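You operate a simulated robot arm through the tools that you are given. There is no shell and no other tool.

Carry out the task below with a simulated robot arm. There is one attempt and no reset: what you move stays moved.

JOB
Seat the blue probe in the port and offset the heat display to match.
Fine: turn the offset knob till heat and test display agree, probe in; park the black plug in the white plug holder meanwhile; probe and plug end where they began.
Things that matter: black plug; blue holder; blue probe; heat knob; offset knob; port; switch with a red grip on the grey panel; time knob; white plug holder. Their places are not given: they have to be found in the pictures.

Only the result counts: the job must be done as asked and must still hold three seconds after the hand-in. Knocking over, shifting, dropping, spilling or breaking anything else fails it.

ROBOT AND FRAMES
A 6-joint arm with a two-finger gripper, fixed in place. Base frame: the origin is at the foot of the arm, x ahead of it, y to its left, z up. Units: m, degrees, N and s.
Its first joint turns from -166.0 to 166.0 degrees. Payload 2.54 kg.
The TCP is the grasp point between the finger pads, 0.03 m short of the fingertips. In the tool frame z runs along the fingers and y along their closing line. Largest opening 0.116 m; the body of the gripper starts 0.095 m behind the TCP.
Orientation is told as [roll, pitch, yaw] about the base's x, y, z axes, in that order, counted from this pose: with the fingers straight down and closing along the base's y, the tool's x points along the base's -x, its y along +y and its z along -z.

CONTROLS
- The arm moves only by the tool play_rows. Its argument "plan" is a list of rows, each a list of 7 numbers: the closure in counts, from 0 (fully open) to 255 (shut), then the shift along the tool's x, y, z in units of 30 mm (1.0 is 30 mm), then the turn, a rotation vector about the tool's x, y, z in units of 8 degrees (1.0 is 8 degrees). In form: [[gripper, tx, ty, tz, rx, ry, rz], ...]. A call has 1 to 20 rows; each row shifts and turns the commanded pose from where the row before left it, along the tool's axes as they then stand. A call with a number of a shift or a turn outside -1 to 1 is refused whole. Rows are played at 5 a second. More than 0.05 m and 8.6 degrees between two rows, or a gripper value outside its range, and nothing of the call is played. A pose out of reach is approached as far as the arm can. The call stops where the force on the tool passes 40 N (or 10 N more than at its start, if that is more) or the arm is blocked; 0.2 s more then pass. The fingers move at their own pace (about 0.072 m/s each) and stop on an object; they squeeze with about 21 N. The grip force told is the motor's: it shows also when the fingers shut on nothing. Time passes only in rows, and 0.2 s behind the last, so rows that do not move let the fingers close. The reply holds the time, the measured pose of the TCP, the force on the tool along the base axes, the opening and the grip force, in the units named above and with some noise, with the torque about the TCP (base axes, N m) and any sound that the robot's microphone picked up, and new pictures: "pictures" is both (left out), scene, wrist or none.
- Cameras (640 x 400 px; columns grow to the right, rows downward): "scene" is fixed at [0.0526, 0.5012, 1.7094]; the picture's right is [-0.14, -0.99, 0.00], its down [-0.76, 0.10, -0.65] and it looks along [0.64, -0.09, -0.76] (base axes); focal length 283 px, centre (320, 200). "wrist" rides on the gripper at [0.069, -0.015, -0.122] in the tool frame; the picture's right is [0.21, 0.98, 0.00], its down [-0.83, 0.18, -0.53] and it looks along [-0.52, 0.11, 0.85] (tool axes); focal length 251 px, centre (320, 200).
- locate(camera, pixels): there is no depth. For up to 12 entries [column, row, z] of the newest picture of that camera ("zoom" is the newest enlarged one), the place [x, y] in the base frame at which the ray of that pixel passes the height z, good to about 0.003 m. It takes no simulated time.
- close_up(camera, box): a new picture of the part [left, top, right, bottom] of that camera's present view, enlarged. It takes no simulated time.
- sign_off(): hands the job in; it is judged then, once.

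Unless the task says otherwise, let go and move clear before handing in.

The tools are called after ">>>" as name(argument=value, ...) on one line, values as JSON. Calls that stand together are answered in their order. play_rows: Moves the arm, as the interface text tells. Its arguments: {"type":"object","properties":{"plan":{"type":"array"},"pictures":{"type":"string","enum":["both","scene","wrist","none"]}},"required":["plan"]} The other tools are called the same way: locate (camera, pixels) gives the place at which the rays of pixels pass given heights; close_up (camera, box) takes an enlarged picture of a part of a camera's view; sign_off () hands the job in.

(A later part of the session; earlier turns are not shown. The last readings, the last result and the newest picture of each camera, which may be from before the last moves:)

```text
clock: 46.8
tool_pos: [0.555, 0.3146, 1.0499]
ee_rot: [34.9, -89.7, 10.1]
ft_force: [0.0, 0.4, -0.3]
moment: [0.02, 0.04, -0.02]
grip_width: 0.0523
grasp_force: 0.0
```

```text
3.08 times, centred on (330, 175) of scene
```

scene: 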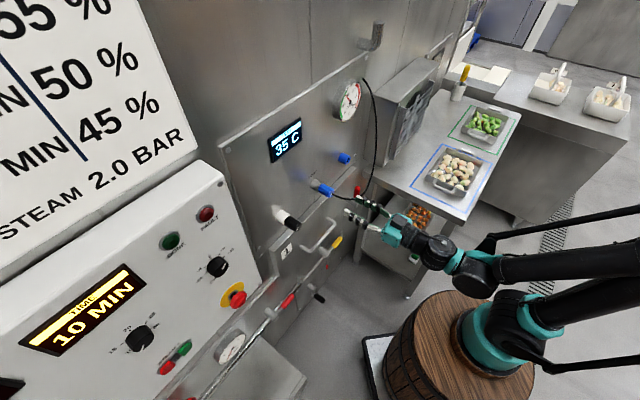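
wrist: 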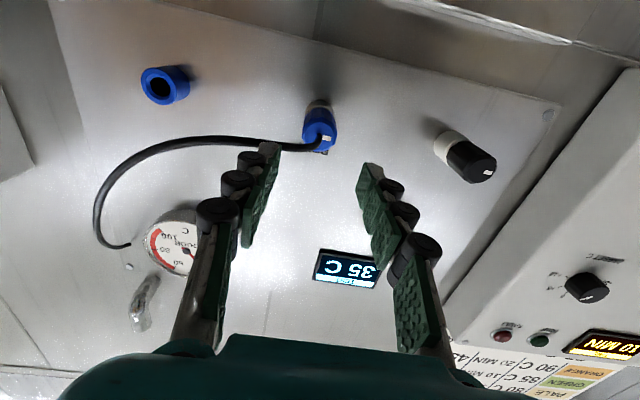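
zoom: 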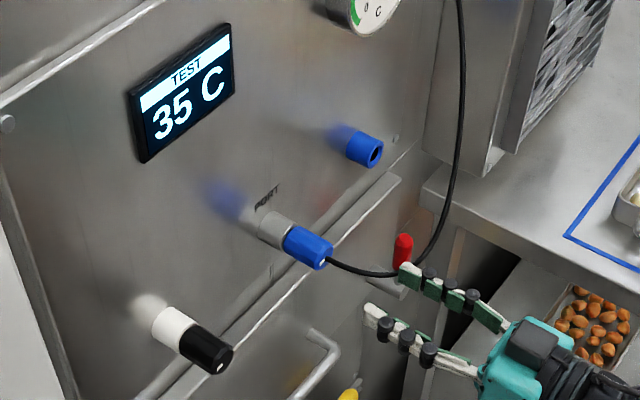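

The probe face is centred at (319.7,134.5), but the cable passes at the right fingertip (about f=0.655, z=1.04). I will back off a little and roll the tool 45 degrees so the right finger goes above the cable.

>>> play_rows(plan=[[130, 0, 0, -0.6, 0, 0, 0], [130, 0, 0, 0, 0, 0, -0.9375], [130, 0, 0, 0, 0, 0, -0.9375], [130, 0, 0, 0, 0, 0, -0.9375], [130, 0, 0, 0, 0, 0, -0.9375], [130, 0, 0, 0, 0, 0, -0.9375], [130, 0, 0, 0, 0, 0, -0.9375]])

>>> close_up(camera="wrist", box=[220, 60, 420, 185])

>>> close_up(camera="scene", box=[280, 140, 420, 230])

```text
clock: 48.4
tool_pos: [0.5432, 0.3015, 1.0515]
ee_rot: [-89.8, -45.1, 134.9]
ft_force: [0.4, 0.0, -0.8]
moment: [-0.02, 0.0, 0.0]
grip_width: 0.0569
grasp_force: 0.1
```

scene: 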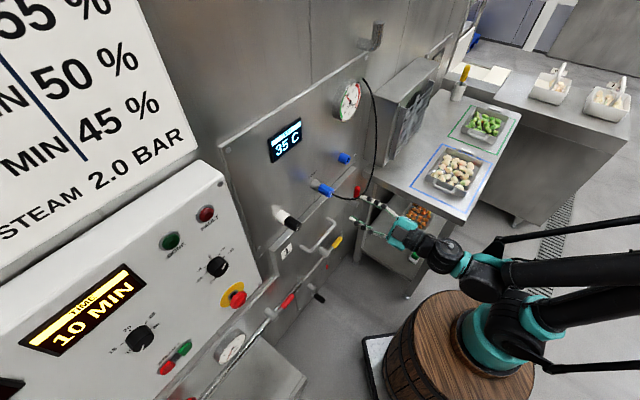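
wrist: 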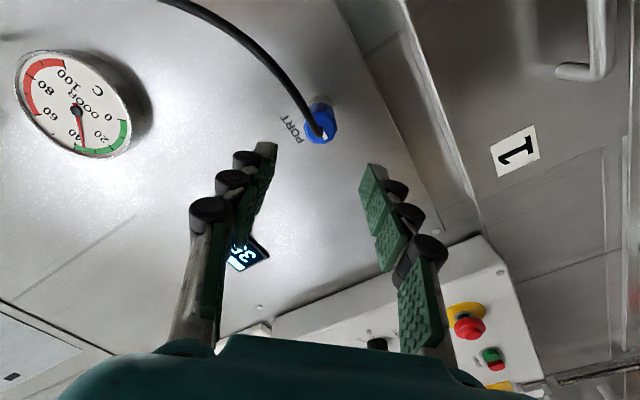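

```text
3.20 times, centred on (320, 122) of wrist
```

zoom: 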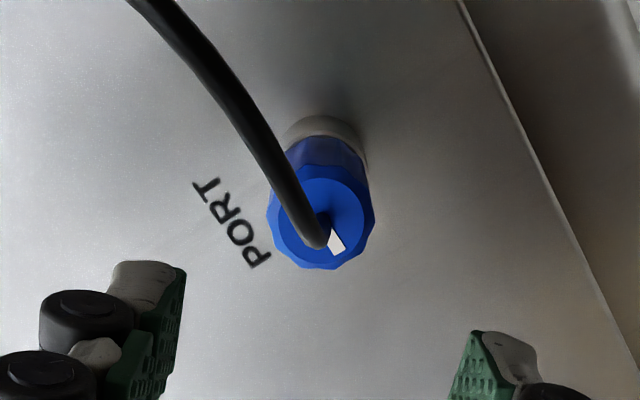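

```text
4.44 times, centred on (350, 185) of scene
```

zoom: 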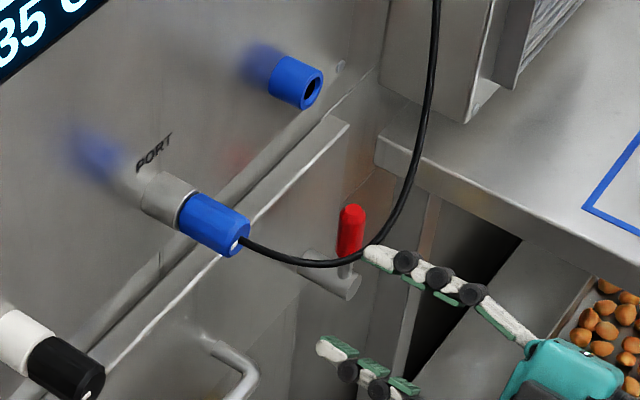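

Now the cable leaves through the open side between the fingers, and the probe face is at (320.6,127), on the tool axis. I will advance most of the way and check.

>>> play_rows(plan=[[140, 0, 0, 0.8, 0, 0, 0], [140, 0, 0, 0.8, 0, 0, 0], [140, 0, 0, 0.8, 0, 0, 0], [140, 0, 0, 0.8, 0, 0, 0]])

>>> close_up(camera="wrist", box=[220, 90, 420, 215])

>>> close_up(camera="scene", box=[280, 140, 420, 230])

```text
clock: 49.4
tool_pos: [0.6105, 0.3719, 1.0492]
ee_rot: [-89.8, -45.0, 134.9]
ft_force: [-0.3, 0.3, -0.3]
moment: [-0.01, 0.03, 0.0]
grip_width: 0.0523
grasp_force: 0.1
```

scene: 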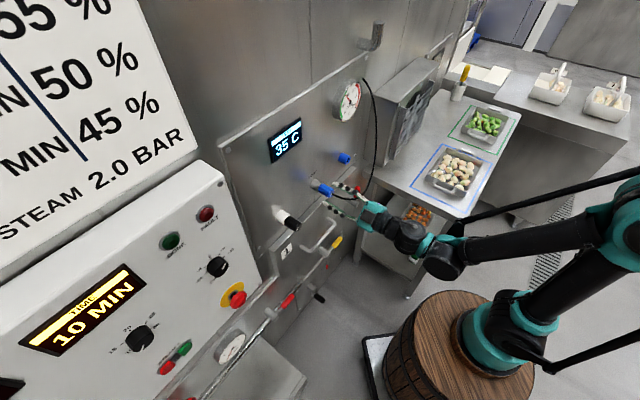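
wrist: 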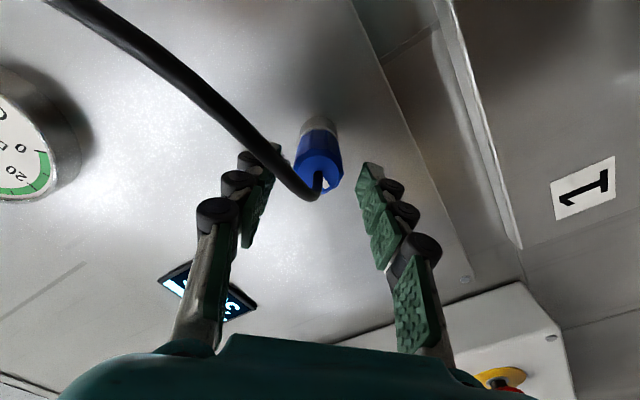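

```text
3.20 times, centred on (320, 152) of wrist
```

zoom: 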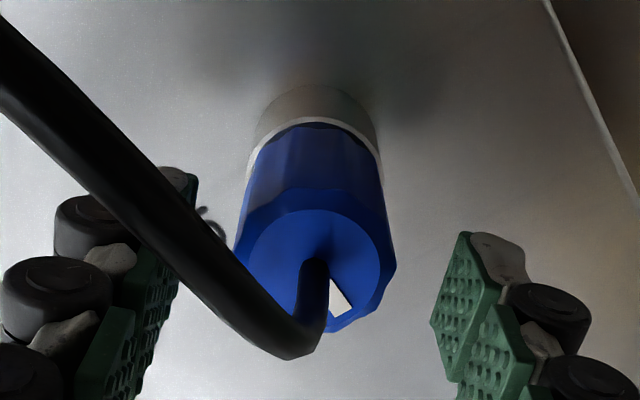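

```text
4.44 times, centred on (350, 185) of scene
```

zoom: 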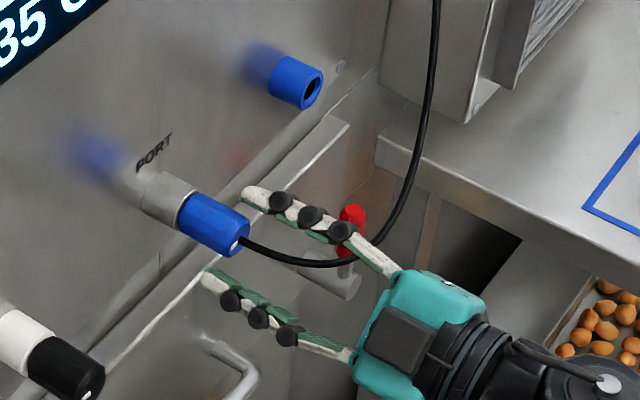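

The cable runs under the upper finger and the probe is centred at (318.4,171.4). I will advance the last 30 mm with a 1 mm correction and grip it.

>>> play_rows(plan=[[140, 0, -0.03, 0.5, 0, 0, 0], [140, 0, 0, 0.51, 0, 0, 0], [255, 0, 0, 0, 0, 0, 0], [255, 0, 0, 0, 0, 0, 0], [255, 0, 0, 0, 0, 0, 0], [255, 0, 0, 0, 0, 0, 0]])

>>> close_up(camera="scene", box=[280, 140, 420, 230])

```text
clock: 50.8
tool_pos: [0.6323, 0.3915, 1.0502]
ee_rot: [-89.8, -45.1, 134.9]
ft_force: [-6.6, -0.2, -8.9]
moment: [-0.2, 0.17, 0.1]
grip_width: 0.0299
grasp_force: 21.1
```

scene: 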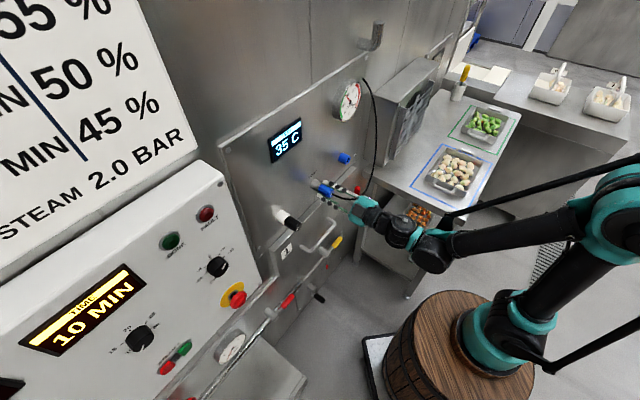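
wrist: 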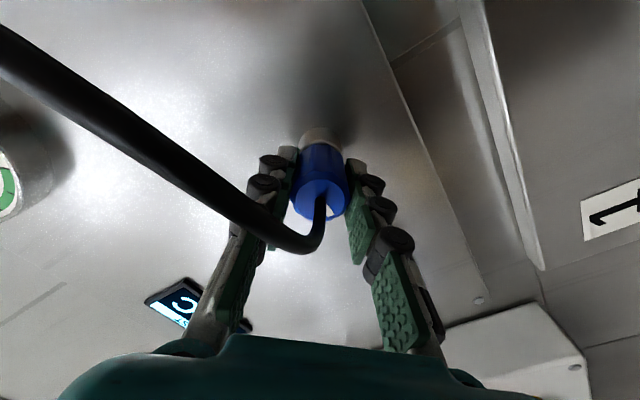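

```text
4.44 times, centred on (350, 185) of scene
```

zoom: 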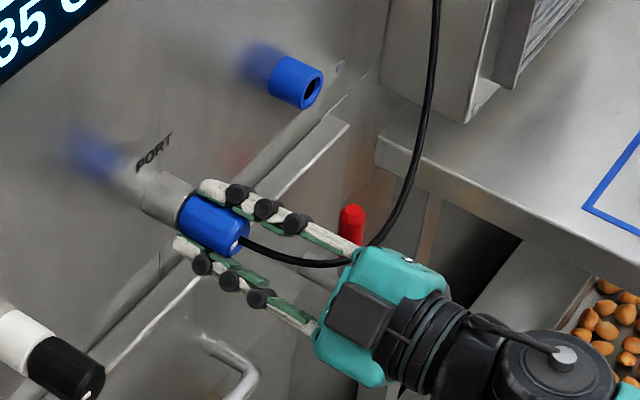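

It is gripped, with about 9 N of side load along the closing line, so I will shift back 1 mm to relieve it and then pull the probe straight out.

>>> play_rows(plan=[[255, 0, 0.03, 0, 0, 0, 0], [255, 0, 0, 0, 0, 0, 0]], pictures="none")

```text
clock: 51.4
tool_pos: [0.6322, 0.3932, 1.0493]
ee_rot: [-89.8, -45.1, 134.8]
ft_force: [2.2, -2.2, 15.3]
moment: [0.37, -0.38, -0.04]
grip_width: 0.0303
grasp_force: 21.5
```

The load has reversed (15 N upward), so I overshot. I will move back 0.5 mm and then pull out.

>>> play_rows(plan=[[255, 0, -0.016, 0, 0, 0, 0], [255, 0, 0, 0, 0, 0, 0]], pictures="none")

```text
clock: 52.0
tool_pos: [0.6322, 0.392, 1.0504]
ee_rot: [-89.9, -45.1, 134.9]
ft_force: [1.9, 1.1, 0.4]
moment: [0.05, -0.04, -0.03]
grip_width: 0.03
grasp_force: 20.8
```

The side load is gone. I will pull the probe out.

>>> play_rows(plan=[[255, 0, 0, -0.15, 0, 0, 0], [255, 0, 0, -0.3, 0, 0, 0], [255, 0, 0, -0.5, 0, 0, 0], [255, 0, 0, -0.6, 0, 0, 0], [255, 0, 0, -0.6, 0, 0, 0], [255, 0, 0, -0.6, 0, 0, 0]])

>>> close_up(camera="wrist", box=[260, 80, 390, 160])

>>> close_up(camera="scene", box=[280, 140, 420, 230])

```text
clock: 53.4
tool_pos: [0.5746, 0.3325, 1.05]
ee_rot: [-89.8, -45.1, 134.9]
ft_force: [0.2, 0.2, 0.3]
moment: [-0.02, 0.02, 0.02]
grip_width: 0.03
grasp_force: 20.4
```

scene: 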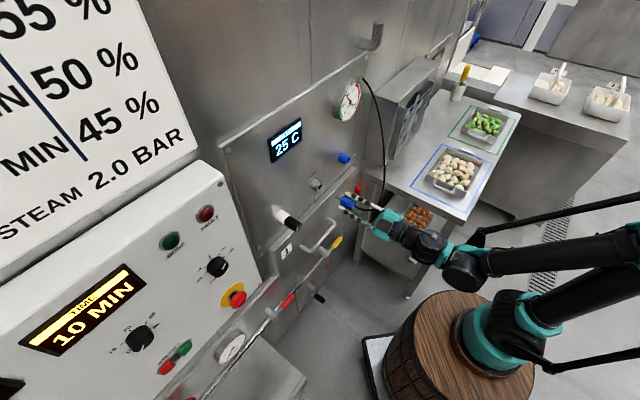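
wrist: 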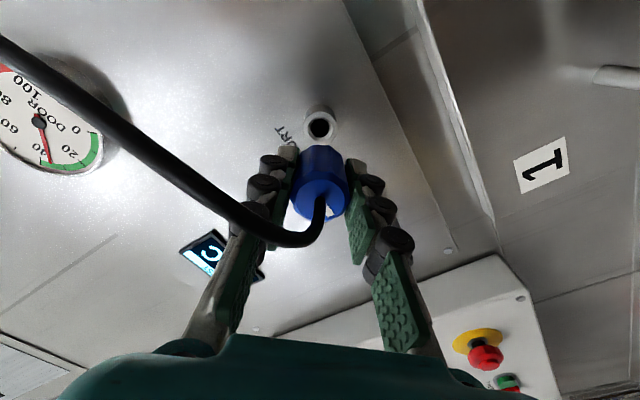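

```text
4.92 times, centred on (325, 120) of wrist
```

zoom: 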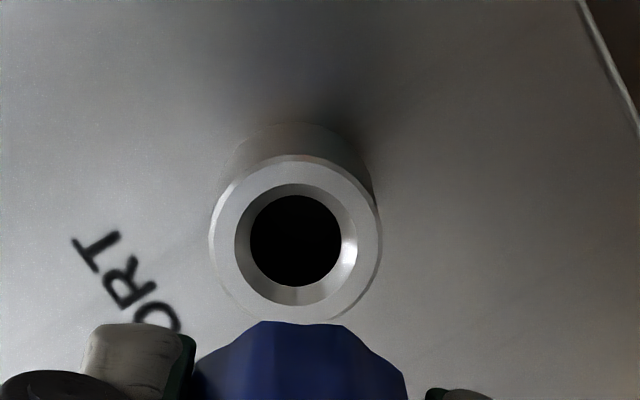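

```text
4.44 times, centred on (350, 185) of scene
```

zoom: 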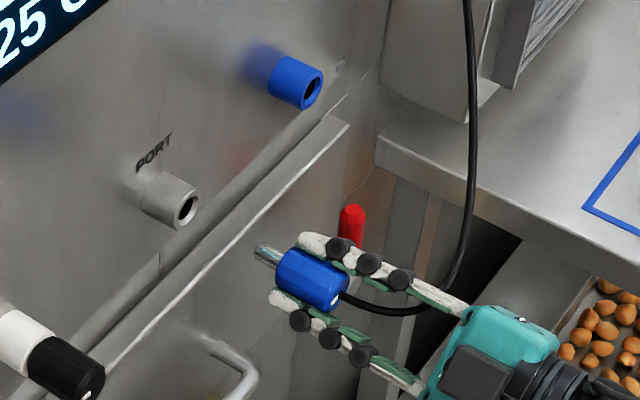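

The probe is out, TEST has dropped back to 25 C, and the port hole at (319.9,128.3) gives me the reference for this roll. I will slide right 0.161 m to the blue holder.

>>> play_rows(plan=[[255, 0.4357, -0.4283, 0, 0, 0, 0], [255, 0.6857, -0.6783, 0, 0, 0, 0], [255, 0.6857, -0.6783, 0, 0, 0, 0], [255, 0.6857, -0.6783, 0, 0, 0, 0], [255, 0.6857, -0.6783, 0, 0, 0, 0], [255, 0.6355, -0.6285, 0, 0, 0, 0]])

>>> close_up(camera="wrist", box=[260, 80, 390, 160])

>>> close_up(camera="scene", box=[300, 120, 440, 210])

```text
clock: 54.8
tool_pos: [0.6872, 0.2191, 1.0489]
ee_rot: [-89.7, -45.2, 134.8]
ft_force: [0.2, -0.2, -0.4]
moment: [-0.01, -0.01, -0.01]
grip_width: 0.03
grasp_force: 21.0
```

scene: 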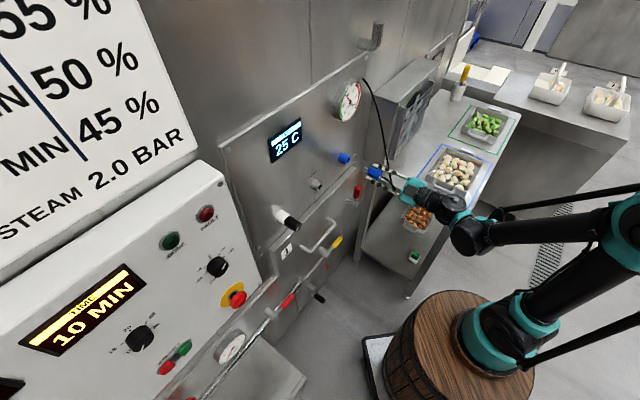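
wrist: 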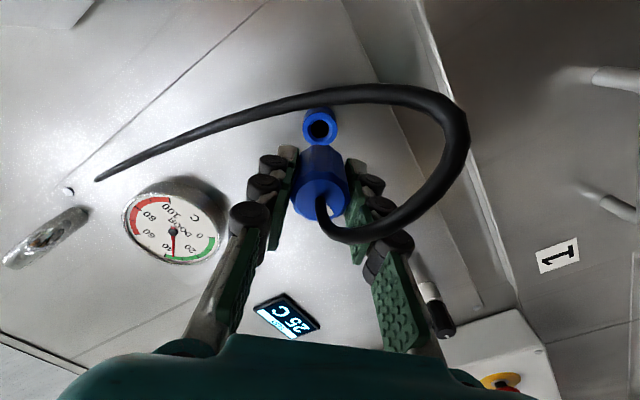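

```text
4.92 times, centred on (325, 120) of wrist
```

zoom: 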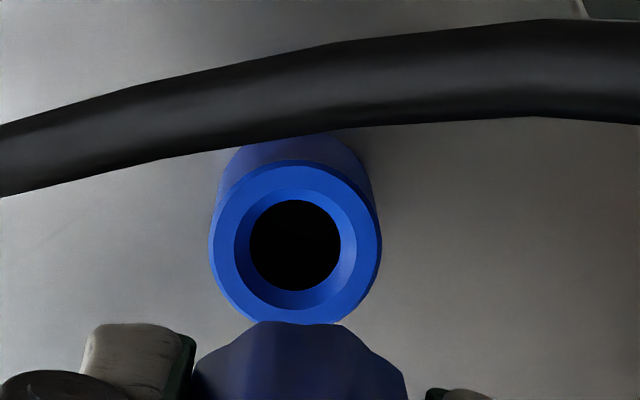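

```text
4.44 times, centred on (370, 165) of scene
```

zoom: 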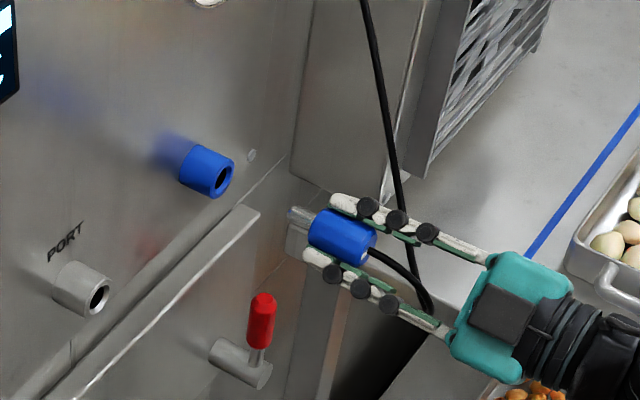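

The blue holder's hole is at (319.9,129.1), within a pixel of the reference. I will insert the probe with the same staged push.

>>> play_rows(plan=[[255, 0, 0, 0.5, 0, 0, 0], [255, 0, 0, 0.6, 0, 0, 0], [255, 0, 0, 0.5, 0, 0, 0], [255, 0, 0, 0.3, 0, 0, 0], [255, 0, 0, 0.2, 0, 0, 0], [255, 0, 0, 0.15, 0, 0, 0], [255, 0, 0, 0.15, 0, 0, 0], [255, 0, 0, 0.13, 0, 0, 0], [255, 0, 0, 0.1, 0, 0, 0]])

>>> close_up(camera="scene", box=[300, 120, 440, 210])

```text
clock: 56.8
tool_pos: [0.744, 0.2759, 1.0484]
ee_rot: [-89.8, -45.0, 134.9]
ft_force: [0.4, -0.5, -0.3]
moment: [0.0, -0.01, -0.02]
grip_width: 0.0302
grasp_force: 21.0
```

scene: 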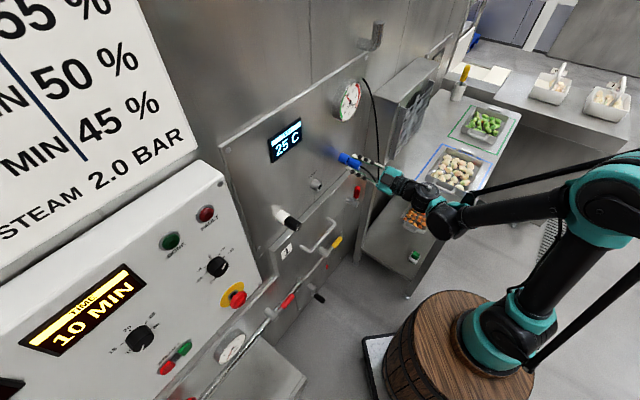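
wrist: 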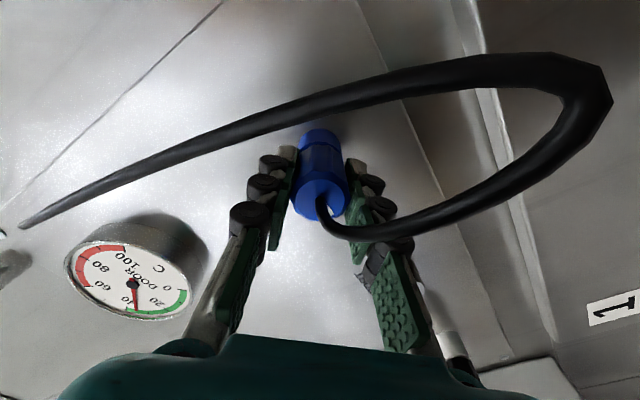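

```text
4.44 times, centred on (370, 165) of scene
```

zoom: 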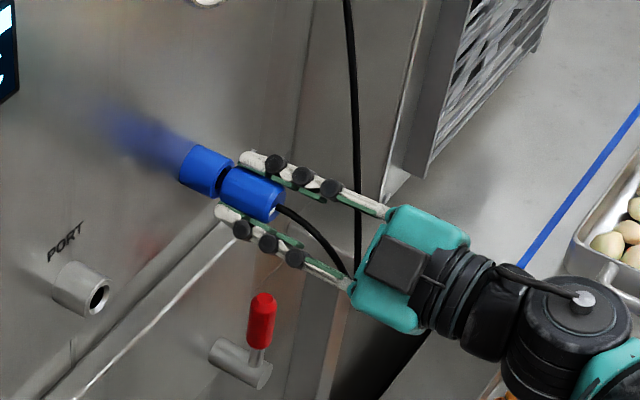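

The probe is nearly home (f=0.721) with no force. I will push the final few millimetres gently.

>>> play_rows(plan=[[255, 0, 0, 0.08, 0, 0, 0], [255, 0, 0, 0.05, 0, 0, 0]], pictures="none")

```text
clock: 57.4
tool_pos: [0.7463, 0.2784, 1.0501]
ee_rot: [-90.0, -45.0, 135.0]
ft_force: [-3.5, 1.2, 18.7]
moment: [0.27, -0.38, 0.05]
grip_width: 0.0302
grasp_force: 21.3
```

There is 19 N upward, meaning I hold the probe about 0.6 mm too low. I will raise it by that amount and re-check.

>>> play_rows(plan=[[255, -0.014, -0.014, 0, 0, 0, 0], [255, 0, 0, 0, 0, 0, 0]], pictures="none")

```text
clock: 58.0
tool_pos: [0.7447, 0.2782, 1.0489]
ee_rot: [-89.9, -45.2, 135.0]
ft_force: [-4.2, 3.3, 9.7]
moment: [0.23, -0.2, 0.19]
grip_width: 0.0301
grasp_force: 21.2
```

The load is halved. One more small correction up and left, then a last push towards the stop.

>>> play_rows(plan=[[255, -0.0125, -0.0045, 0, 0, 0, 0], [255, 0, 0, 0.02, 0, 0, 0], [255, 0, 0, 0, 0, 0, 0]])

>>> close_up(camera="scene", box=[320, 130, 400, 190])

>>> close_up(camera="wrist", box=[260, 100, 390, 200])

```text
clock: 58.8
tool_pos: [0.7462, 0.2789, 1.0494]
ee_rot: [-89.7, -45.1, 134.9]
ft_force: [-13.4, -5.8, -10.9]
moment: [-0.27, 0.25, 0.21]
grip_width: 0.0299
grasp_force: 21.4
```

scene: 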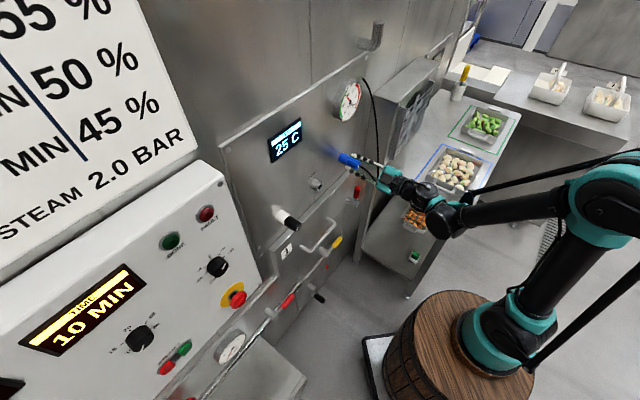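
wrist: 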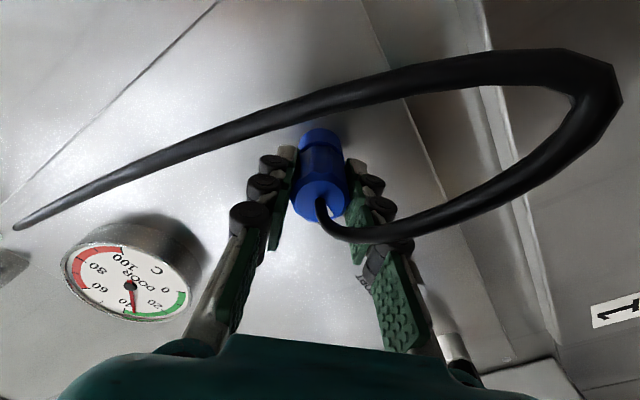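

```text
6.67 times, centred on (360, 160) of scene
```

zoom: 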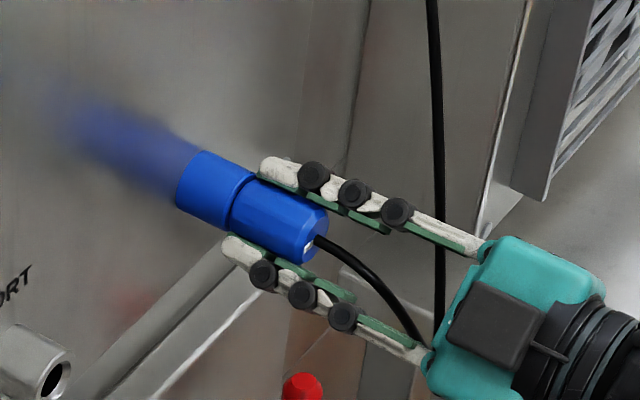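

```text
4.00 times, centred on (325, 150) of wrist
```

zoom: 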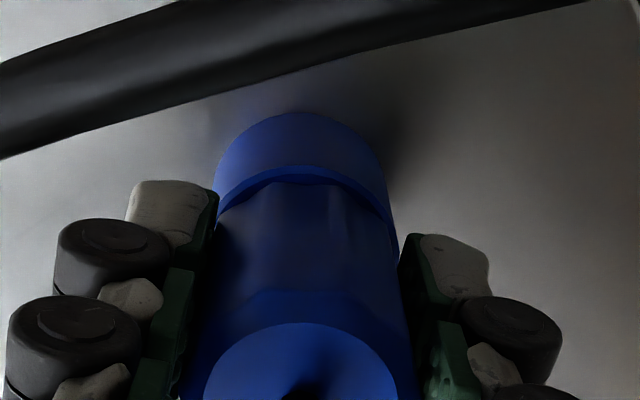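

There is now 13.6 N along the insertion direction, so the probe is against its stop and flush with the blue holder, as at the start. I will ease off and release.

>>> play_rows(plan=[[255, 0.006, 0.006, -0.025, 0, 0, 0], [140, 0, 0, 0, 0, 0, 0], [140, 0, 0, 0, 0, 0, 0], [140, 0, 0, 0, 0, 0, 0]])

>>> close_up(camera="scene", box=[320, 130, 400, 190])

```text
clock: 59.8
tool_pos: [0.745, 0.2783, 1.0502]
ee_rot: [-89.6, -45.1, 134.8]
ft_force: [-0.1, -0.8, -1.2]
moment: [-0.02, -0.02, 0.04]
grip_width: 0.0522
grasp_force: 0.0
```

scene: 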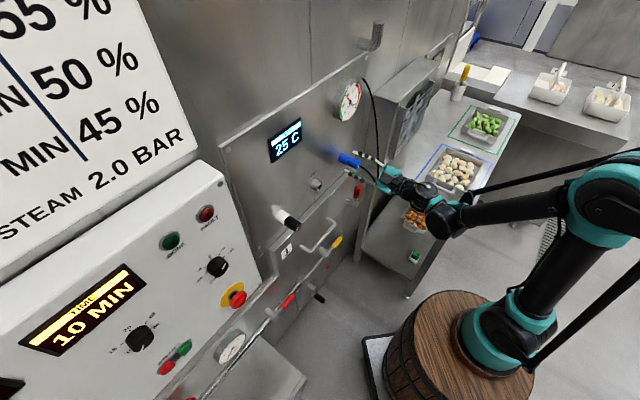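
wrist: 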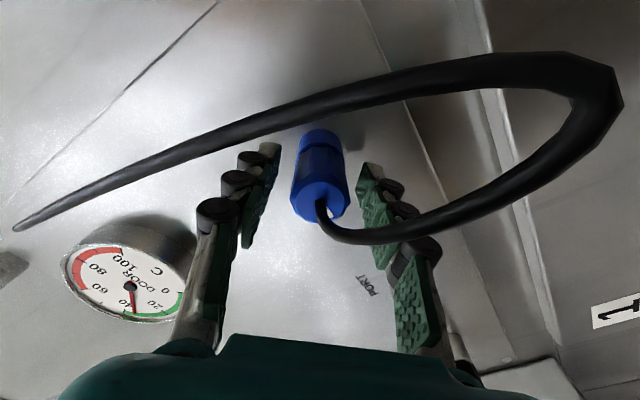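

```text
6.67 times, centred on (360, 160) of scene
```

zoom: 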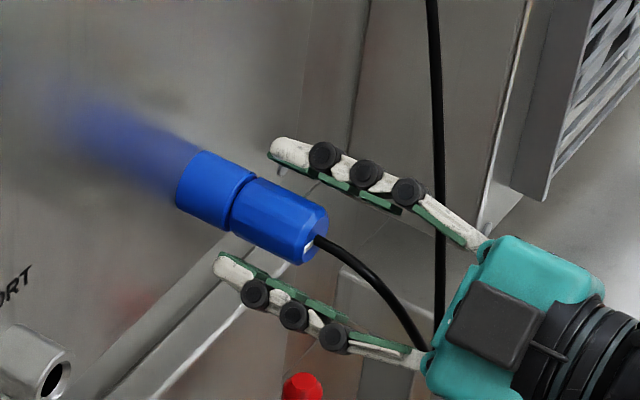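

The probe stays in the blue holder. I will retreat straight back and watch for any snag with the cable.

>>> play_rows(plan=[[130, 0, 0, -0.4, 0, 0, 0], [130, 0, 0, -0.6, 0, 0, 0], [130, 0, 0, -0.8, 0, 0, 0], [130, 0, 0, -0.9, 0, 0, 0], [130, 0, 0, -0.9, 0, 0, 0], [130, 0, 0, -0.6, 0, 0, 0]])

>>> close_up(camera="scene", box=[300, 80, 460, 240])

```text
clock: 61.2
tool_pos: [0.6578, 0.188, 1.0503]
ee_rot: [-89.8, -45.2, 134.8]
ft_force: [0.4, 0.5, -0.3]
moment: [0.01, -0.03, 0.01]
grip_width: 0.0569
grasp_force: 0.0
```

scene: 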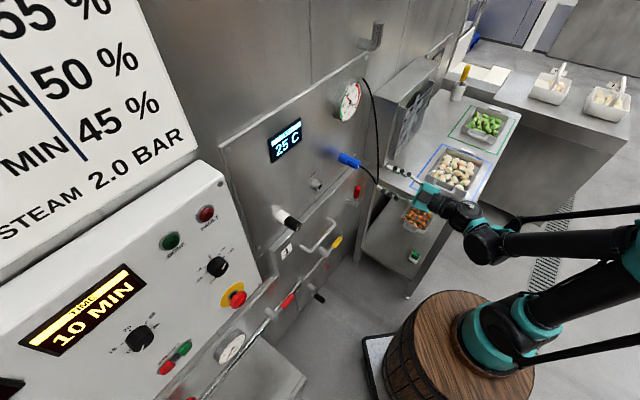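
wrist: 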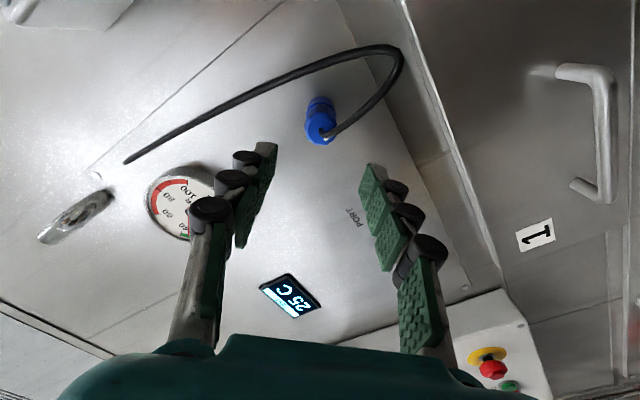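

```text
2.50 times, centred on (380, 160) of scene
```

zoom: 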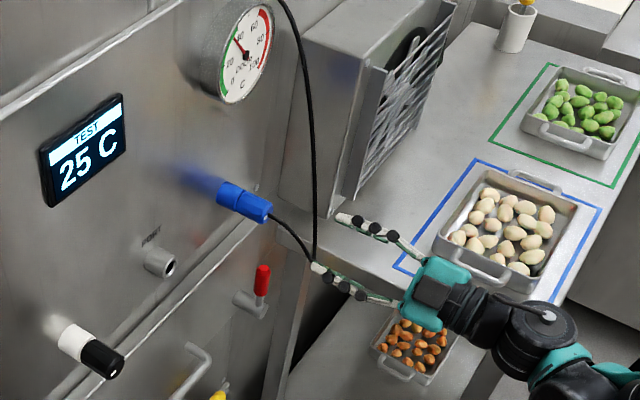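

The probe and cable look just as at the start, with TEST at 25 C. I will move left, roll the tool back upright and go to the parked plug.

>>> play_rows(plan=[[120, -0.7, 0.7, 0, 0, 0, 0], [120, -0.7, 0.7, 0, 0, 0, 0], [120, 0, 0, 0, 0, 0, 0.9375], [120, 0, 0, 0, 0, 0, 0.9375], [120, 0, 0, 0, 0, 0, 0.9375], [120, 0, 0, 0, 0, 0, 0.9375], [120, 0, 0, 0, 0, 0, 0.9375], [120, 0, 0, 0, 0, 0, 0.9375], [120, 0, 0.9682, 0, 0, 0, 0], [120, 0, 0.9682, 0, 0, 0, 0], [120, 0, 0.9682, 0, 0, 0, 0], [120, 0, 0.9682, 0, 0, 0, 0], [120, 0, 0.9682, 0, 0, 0, 0], [120, 0, 0.9682, 0, 0, 0, 0], [120, 0, 0.9682, 0, 0, 0, 0], [120, 0, 0.9682, 0, 0, 0, 0], [120, 0, 0.9682, 0, 0, 0, 0]])

>>> close_up(camera="wrist", box=[220, 60, 420, 185])

>>> close_up(camera="scene", box=[250, 120, 410, 240])

```text
clock: 64.8
tool_pos: [0.4311, 0.4135, 1.0519]
ee_rot: [34.7, -89.8, 10.2]
ft_force: [0.4, -0.6, 0.0]
moment: [0.0, -0.01, 0.0]
grip_width: 0.0615
grasp_force: 0.0
```

scene: 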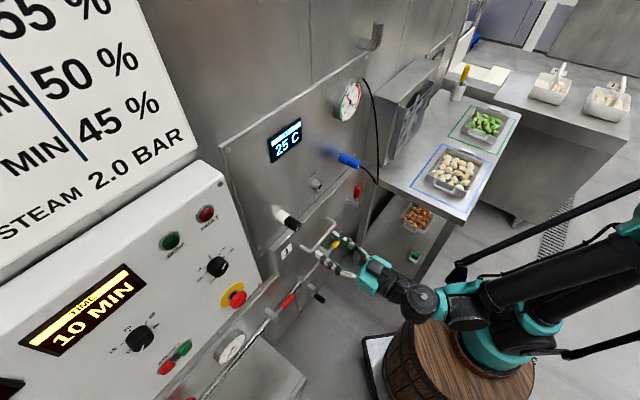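
wrist: 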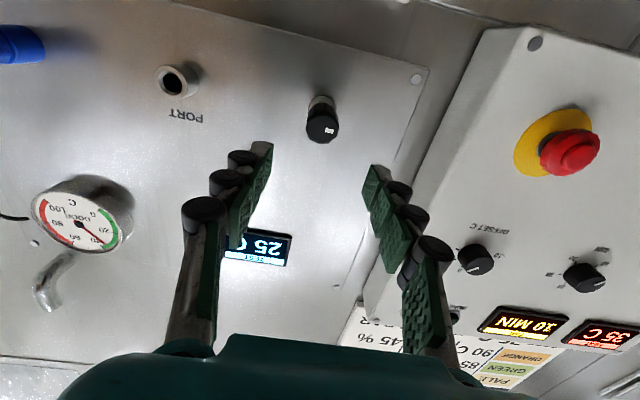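

```text
3.20 times, centred on (320, 122) of wrist
```

zoom: 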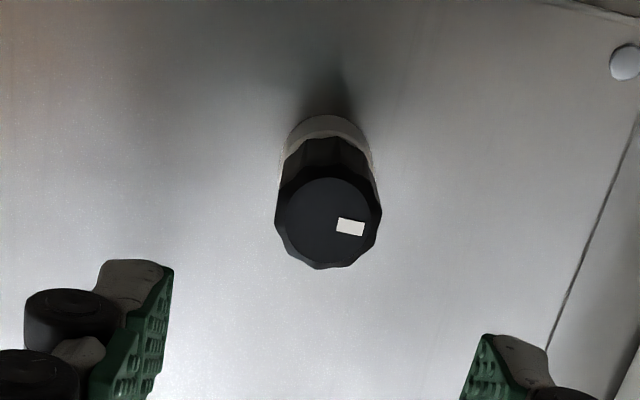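

```text
3.33 times, centred on (330, 180) of scene
```

zoom: 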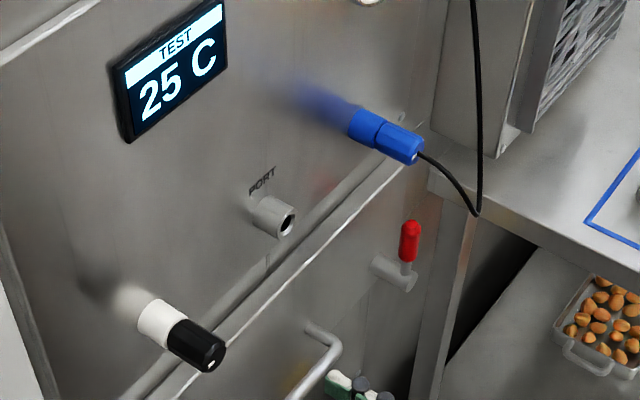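

HEAT still reads 35 C at (600,335), and the parked plug face is at (322.7,127.5), about 2.5 mm left and 1 mm below the tool axis. I will correct for that and advance.

>>> play_rows(plan=[[130, 0.03, 0.085, 0.6, 0, 0, 0], [130, 0, 0, 0.9, 0, 0, 0], [130, 0, 0, 0.9, 0, 0, 0], [130, 0, 0, 0.8, 0, 0, 0]])

>>> close_up(camera="wrist", box=[220, 90, 420, 215])

```text
clock: 65.8
tool_pos: [0.4976, 0.4864, 1.0488]
ee_rot: [31.9, -89.9, 13.1]
ft_force: [0.3, -0.3, 0.4]
moment: [-0.02, 0.02, -0.01]
grip_width: 0.057
grasp_force: 0.1
```

scene: 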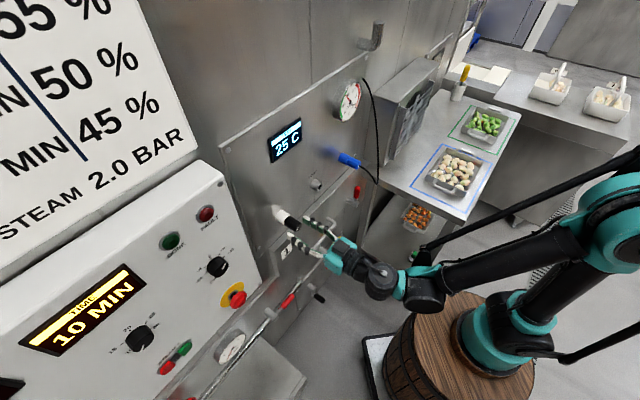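
wrist: 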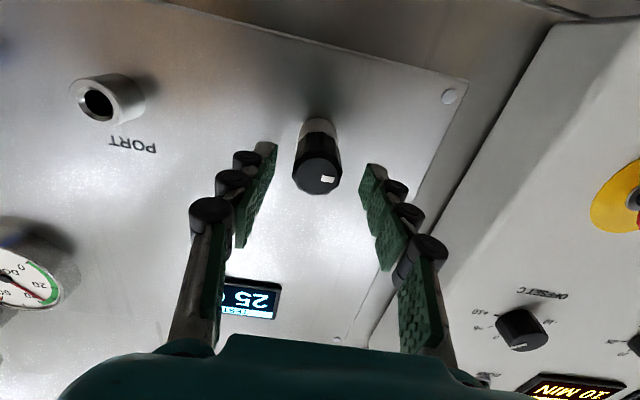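

```text
3.20 times, centred on (320, 152) of wrist
```

zoom: 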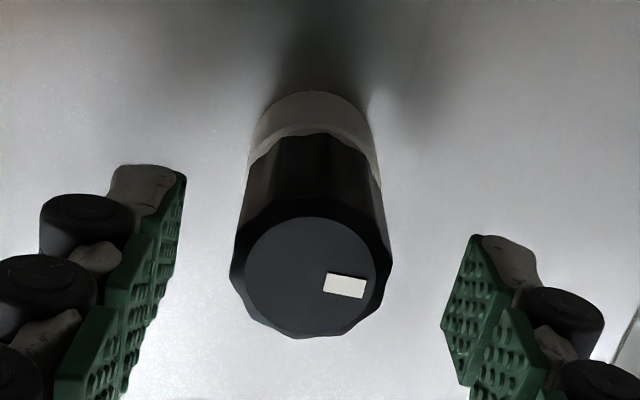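

The plug face is now at (317.2,173), so I am about 1.8 mm too far left. I will correct, advance 30 mm and grip.

>>> play_rows(plan=[[130, -0.02, -0.05, 0.4, 0, 0, 0], [130, 0, 0, 0.59, 0, 0, 0]], pictures="none")

>>> close_up(camera="wrist", box=[220, 110, 420, 235])

```text
clock: 66.4
tool_pos: [0.5179, 0.5048, 1.0481]
ee_rot: [31.0, -89.8, 14.0]
ft_force: [0.1, 0.3, 0.6]
moment: [0.0, 0.02, 0.03]
grip_width: 0.0568
grasp_force: 0.1
```

```text
3.20 times, centred on (320, 172) of wrist
```

zoom: 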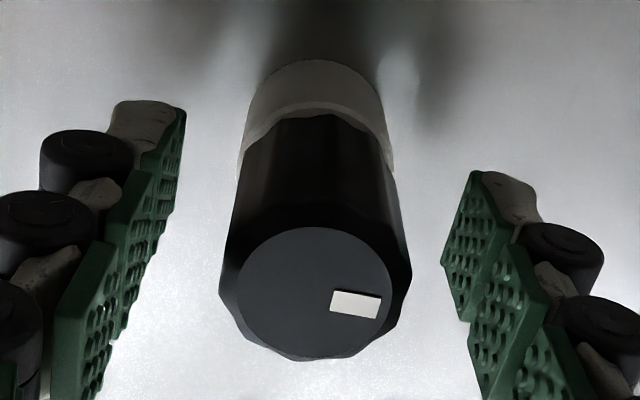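

The plug is about 0.8 mm right of centre, so I will nudge right and close.

>>> play_rows(plan=[[130, 0, -0.025, 0, 0, 0, 0], [255, 0, 0, 0, 0, 0, 0], [255, 0, 0, 0, 0, 0, 0], [255, 0, 0, 0, 0, 0, 0], [255, 0, 0, 0, 0, 0, 0]], pictures="none")

```text
clock: 67.6
tool_pos: [0.5187, 0.5053, 1.0497]
ee_rot: [30.0, -89.7, 15.1]
ft_force: [0.3, 0.9, 1.3]
moment: [0.01, -0.03, 0.03]
grip_width: 0.0307
grasp_force: 21.1
```

It is gripped at 30.7 mm with almost no side load. I will pull the plug straight out.

>>> play_rows(plan=[[255, 0, 0, -0.15, 0, 0, 0], [255, 0, 0, -0.3, 0, 0, 0], [255, 0, 0, -0.5, 0, 0, 0], [255, 0, 0, -0.6, 0, 0, 0], [255, 0, 0, -0.6, 0, 0, 0], [255, 0, 0, -0.5, 0, 0, 0]])

>>> close_up(camera="wrist", box=[260, 80, 390, 160])

```text
clock: 69.0
tool_pos: [0.462, 0.449, 1.0497]
ee_rot: [31.0, -89.8, 13.9]
ft_force: [0.2, 0.2, -0.7]
moment: [-0.02, 0.02, 0.01]
grip_width: 0.0307
grasp_force: 21.0
```

scene: 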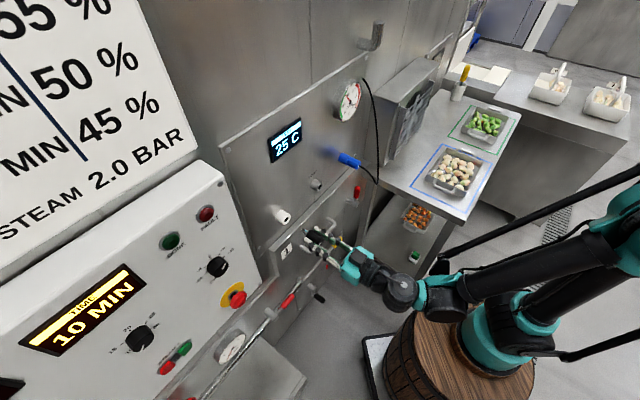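
wrist: 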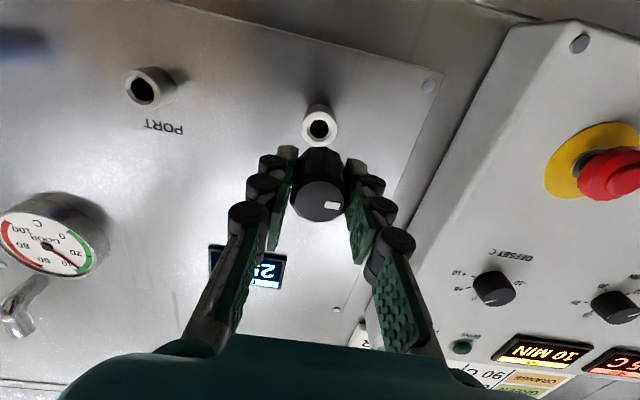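

```text
4.92 times, centred on (325, 120) of wrist
```

zoom: 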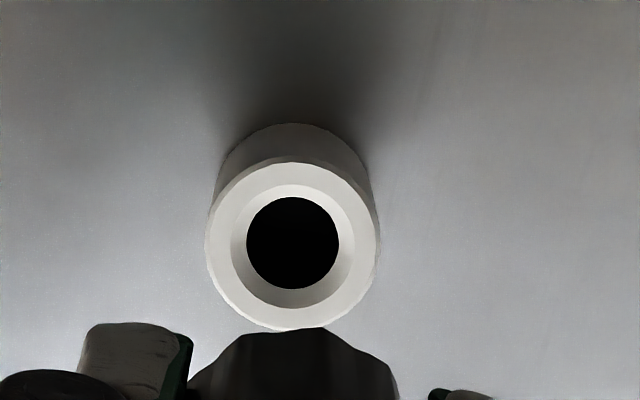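

The reference for this grip is hole centre (319.5,128.7). I will slide right 0.160 m back to the port and compare.

>>> play_rows(plan=[[255, 0, -0.6, 0, 0, 0, 0], [255, 0, -0.95, 0, 0, 0, 0], [255, 0, -0.95, 0, 0, 0, 0], [255, 0, -0.95, 0, 0, 0, 0], [255, 0, -0.95, 0, 0, 0, 0], [255, 0, -0.6, 0, 0, 0, 0], [255, 0, -0.333, 0, 0, 0, 0]])

>>> close_up(camera="wrist", box=[260, 80, 390, 160])

```text
clock: 70.6
tool_pos: [0.5763, 0.3347, 1.0492]
ee_rot: [33.1, -89.8, 11.9]
ft_force: [-0.7, 0.0, -0.7]
moment: [0.01, 0.02, 0.01]
grip_width: 0.0308
grasp_force: 20.7
```

scene: 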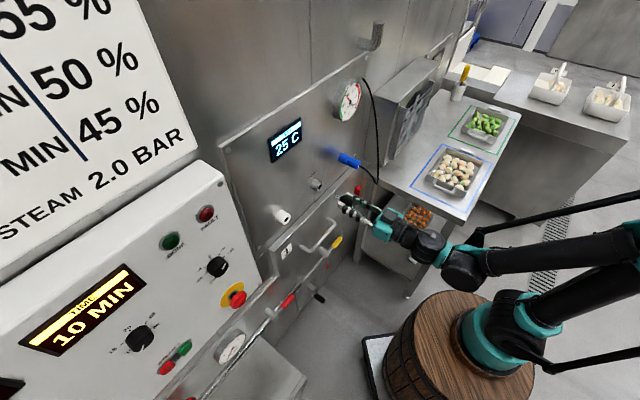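
wrist: 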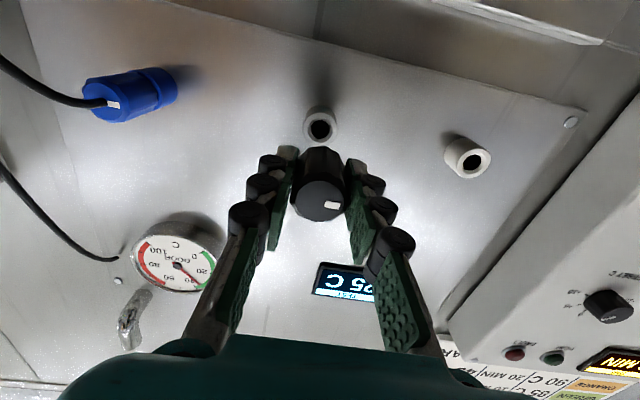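

```text
4.92 times, centred on (325, 120) of wrist
```

zoom: 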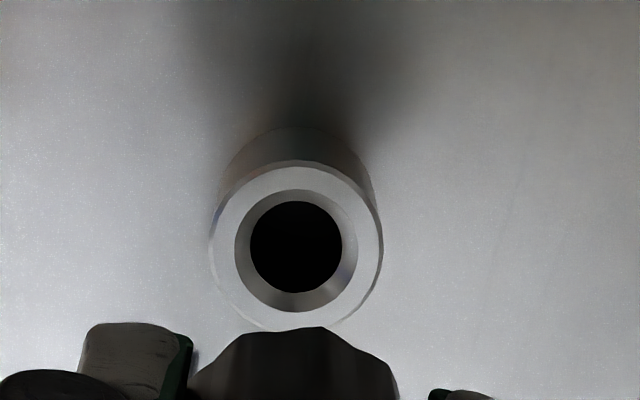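

The port hole is about 0.6 mm left and 0.8 mm above the reference. I will correct for that and insert the plug.

>>> play_rows(plan=[[255, -0.024, 0.018, 0.5, 0, 0, 0], [255, 0, 0, 0.6, 0, 0, 0], [255, 0, 0, 0.5, 0, 0, 0], [255, 0, 0, 0.2, 0, 0, 0], [255, 0, 0, 0.2, 0, 0, 0], [255, 0, 0, 0.13, 0, 0, 0], [255, 0, 0, 0.13, 0, 0, 0], [255, 0, 0, 0.13, 0, 0, 0], [255, 0, 0, 0.1, 0, 0, 0]])

>>> close_up(camera="scene", box=[280, 150, 400, 225])

```text
clock: 72.6
tool_pos: [0.6279, 0.388, 1.0503]
ee_rot: [26.7, -89.8, 18.5]
ft_force: [0.4, -0.7, 0.0]
moment: [0.0, 0.03, -0.03]
grip_width: 0.0307
grasp_force: 21.5
```

scene: 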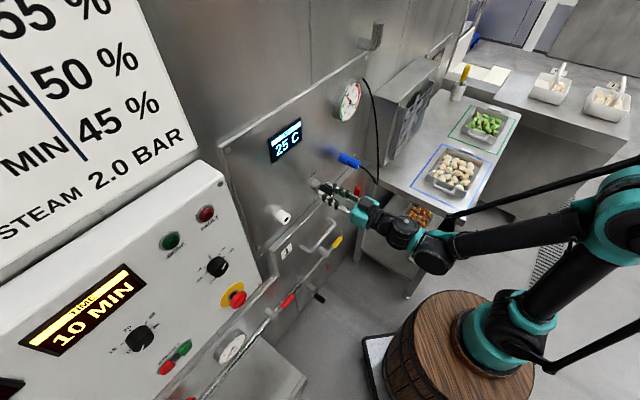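
wrist: 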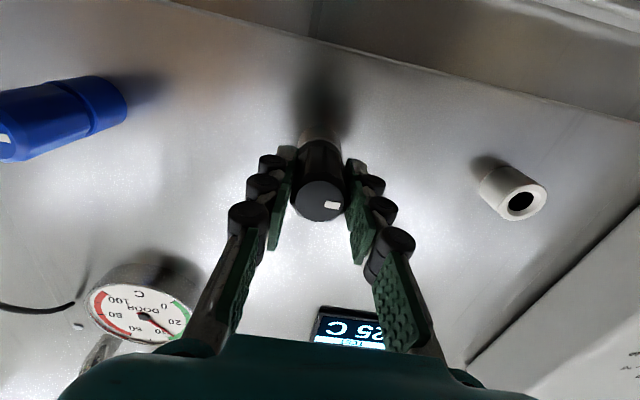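

```text
5.33 times, centred on (340, 188) of scene
```

zoom: 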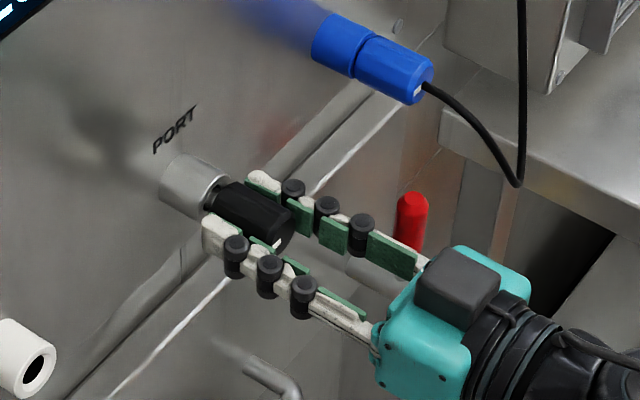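

The plug is nearly home (f=0.718) and there is no force. I will push the last few millimetres in small steps.

>>> play_rows(plan=[[255, 0, 0, 0.1, 0, 0, 0], [255, 0, 0, 0.05, 0, 0, 0], [255, 0, 0, 0.02, 0, 0, 0]], pictures="none")

```text
clock: 73.4
tool_pos: [0.6318, 0.3918, 1.0497]
ee_rot: [30.5, -89.7, 14.3]
ft_force: [0.2, 0.0, 0.4]
moment: [0.01, 0.01, -0.03]
grip_width: 0.0307
grasp_force: 21.1
```

>>> play_rows(plan=[[255, 0, 0, 0.025, 0, 0, 0], [255, 0, 0, 0.02, 0, 0, 0]], pictures="none")

```text
clock: 74.0
tool_pos: [0.6332, 0.3921, 1.0508]
ee_rot: [34.4, -89.9, 10.7]
ft_force: [-7.8, -9.2, -7.3]
moment: [-0.19, 0.16, -0.05]
grip_width: 0.0308
grasp_force: 21.0
```

There is now 12 N along the insertion direction, so the plug is against its stop. I will ease off, release and back away.

>>> play_rows(plan=[[255, 0, 0, -0.025, 0, 0, 0], [130, 0, 0, 0, 0, 0, 0], [130, 0, 0, 0, 0, 0, 0], [130, 0, 0, 0, 0, 0, 0], [120, 0, 0, -0.4, 0, 0, 0], [120, 0, 0, -0.8, 0, 0, 0], [120, 0, 0, -0.9, 0, 0, 0], [120, 0, 0, -0.9, 0, 0, 0], [120, 0, 0, -0.9, 0, 0, 0], [120, 0, 0, -0.8, 0, 0, 0]])

>>> close_up(camera="scene", box=[250, 120, 410, 240])

>>> close_up(camera="wrist", box=[150, 40, 470, 240])

```text
clock: 76.2
tool_pos: [0.5312, 0.2916, 1.0503]
ee_rot: [28.1, -89.8, 17.0]
ft_force: [0.6, 0.7, -0.1]
moment: [0.0, -0.01, -0.01]
grip_width: 0.0616
grasp_force: 0.0
```

scene: 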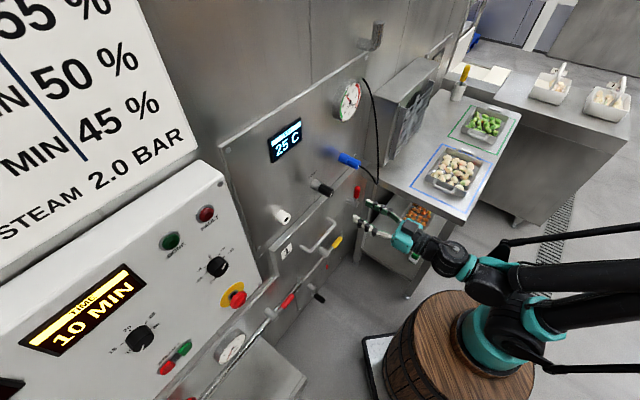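
wrist: 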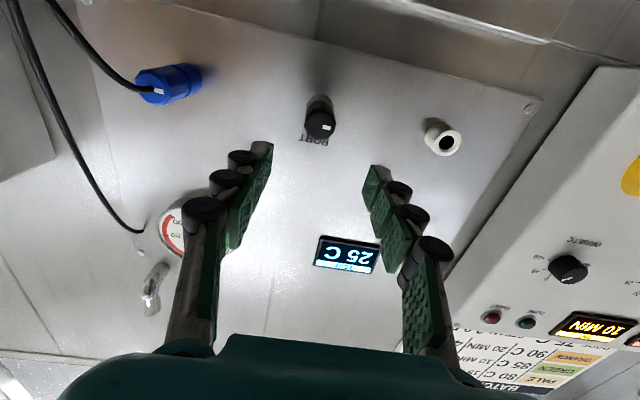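

```text
3.33 times, centred on (330, 180) of scene
```

zoom: 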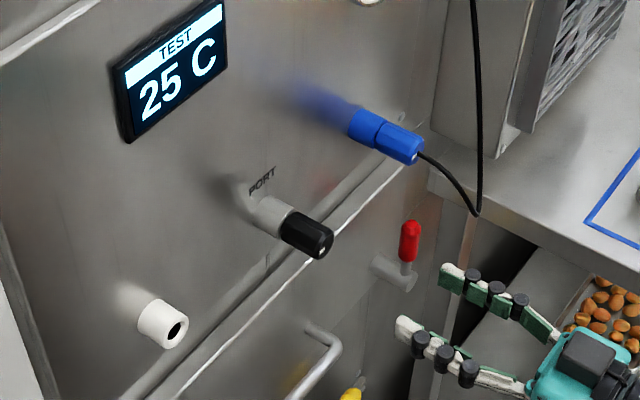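

```text
2.00 times, centred on (310, 140) of wrist
```

zoom: 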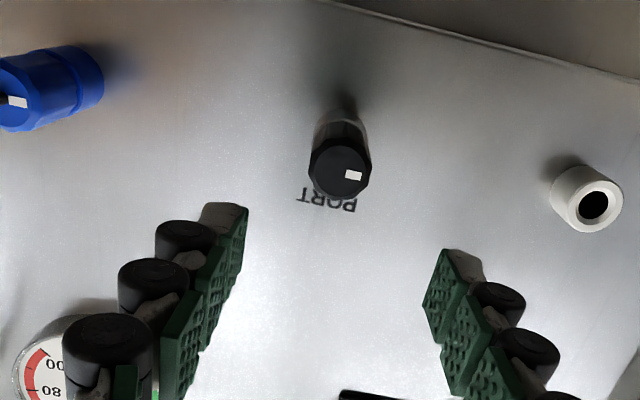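

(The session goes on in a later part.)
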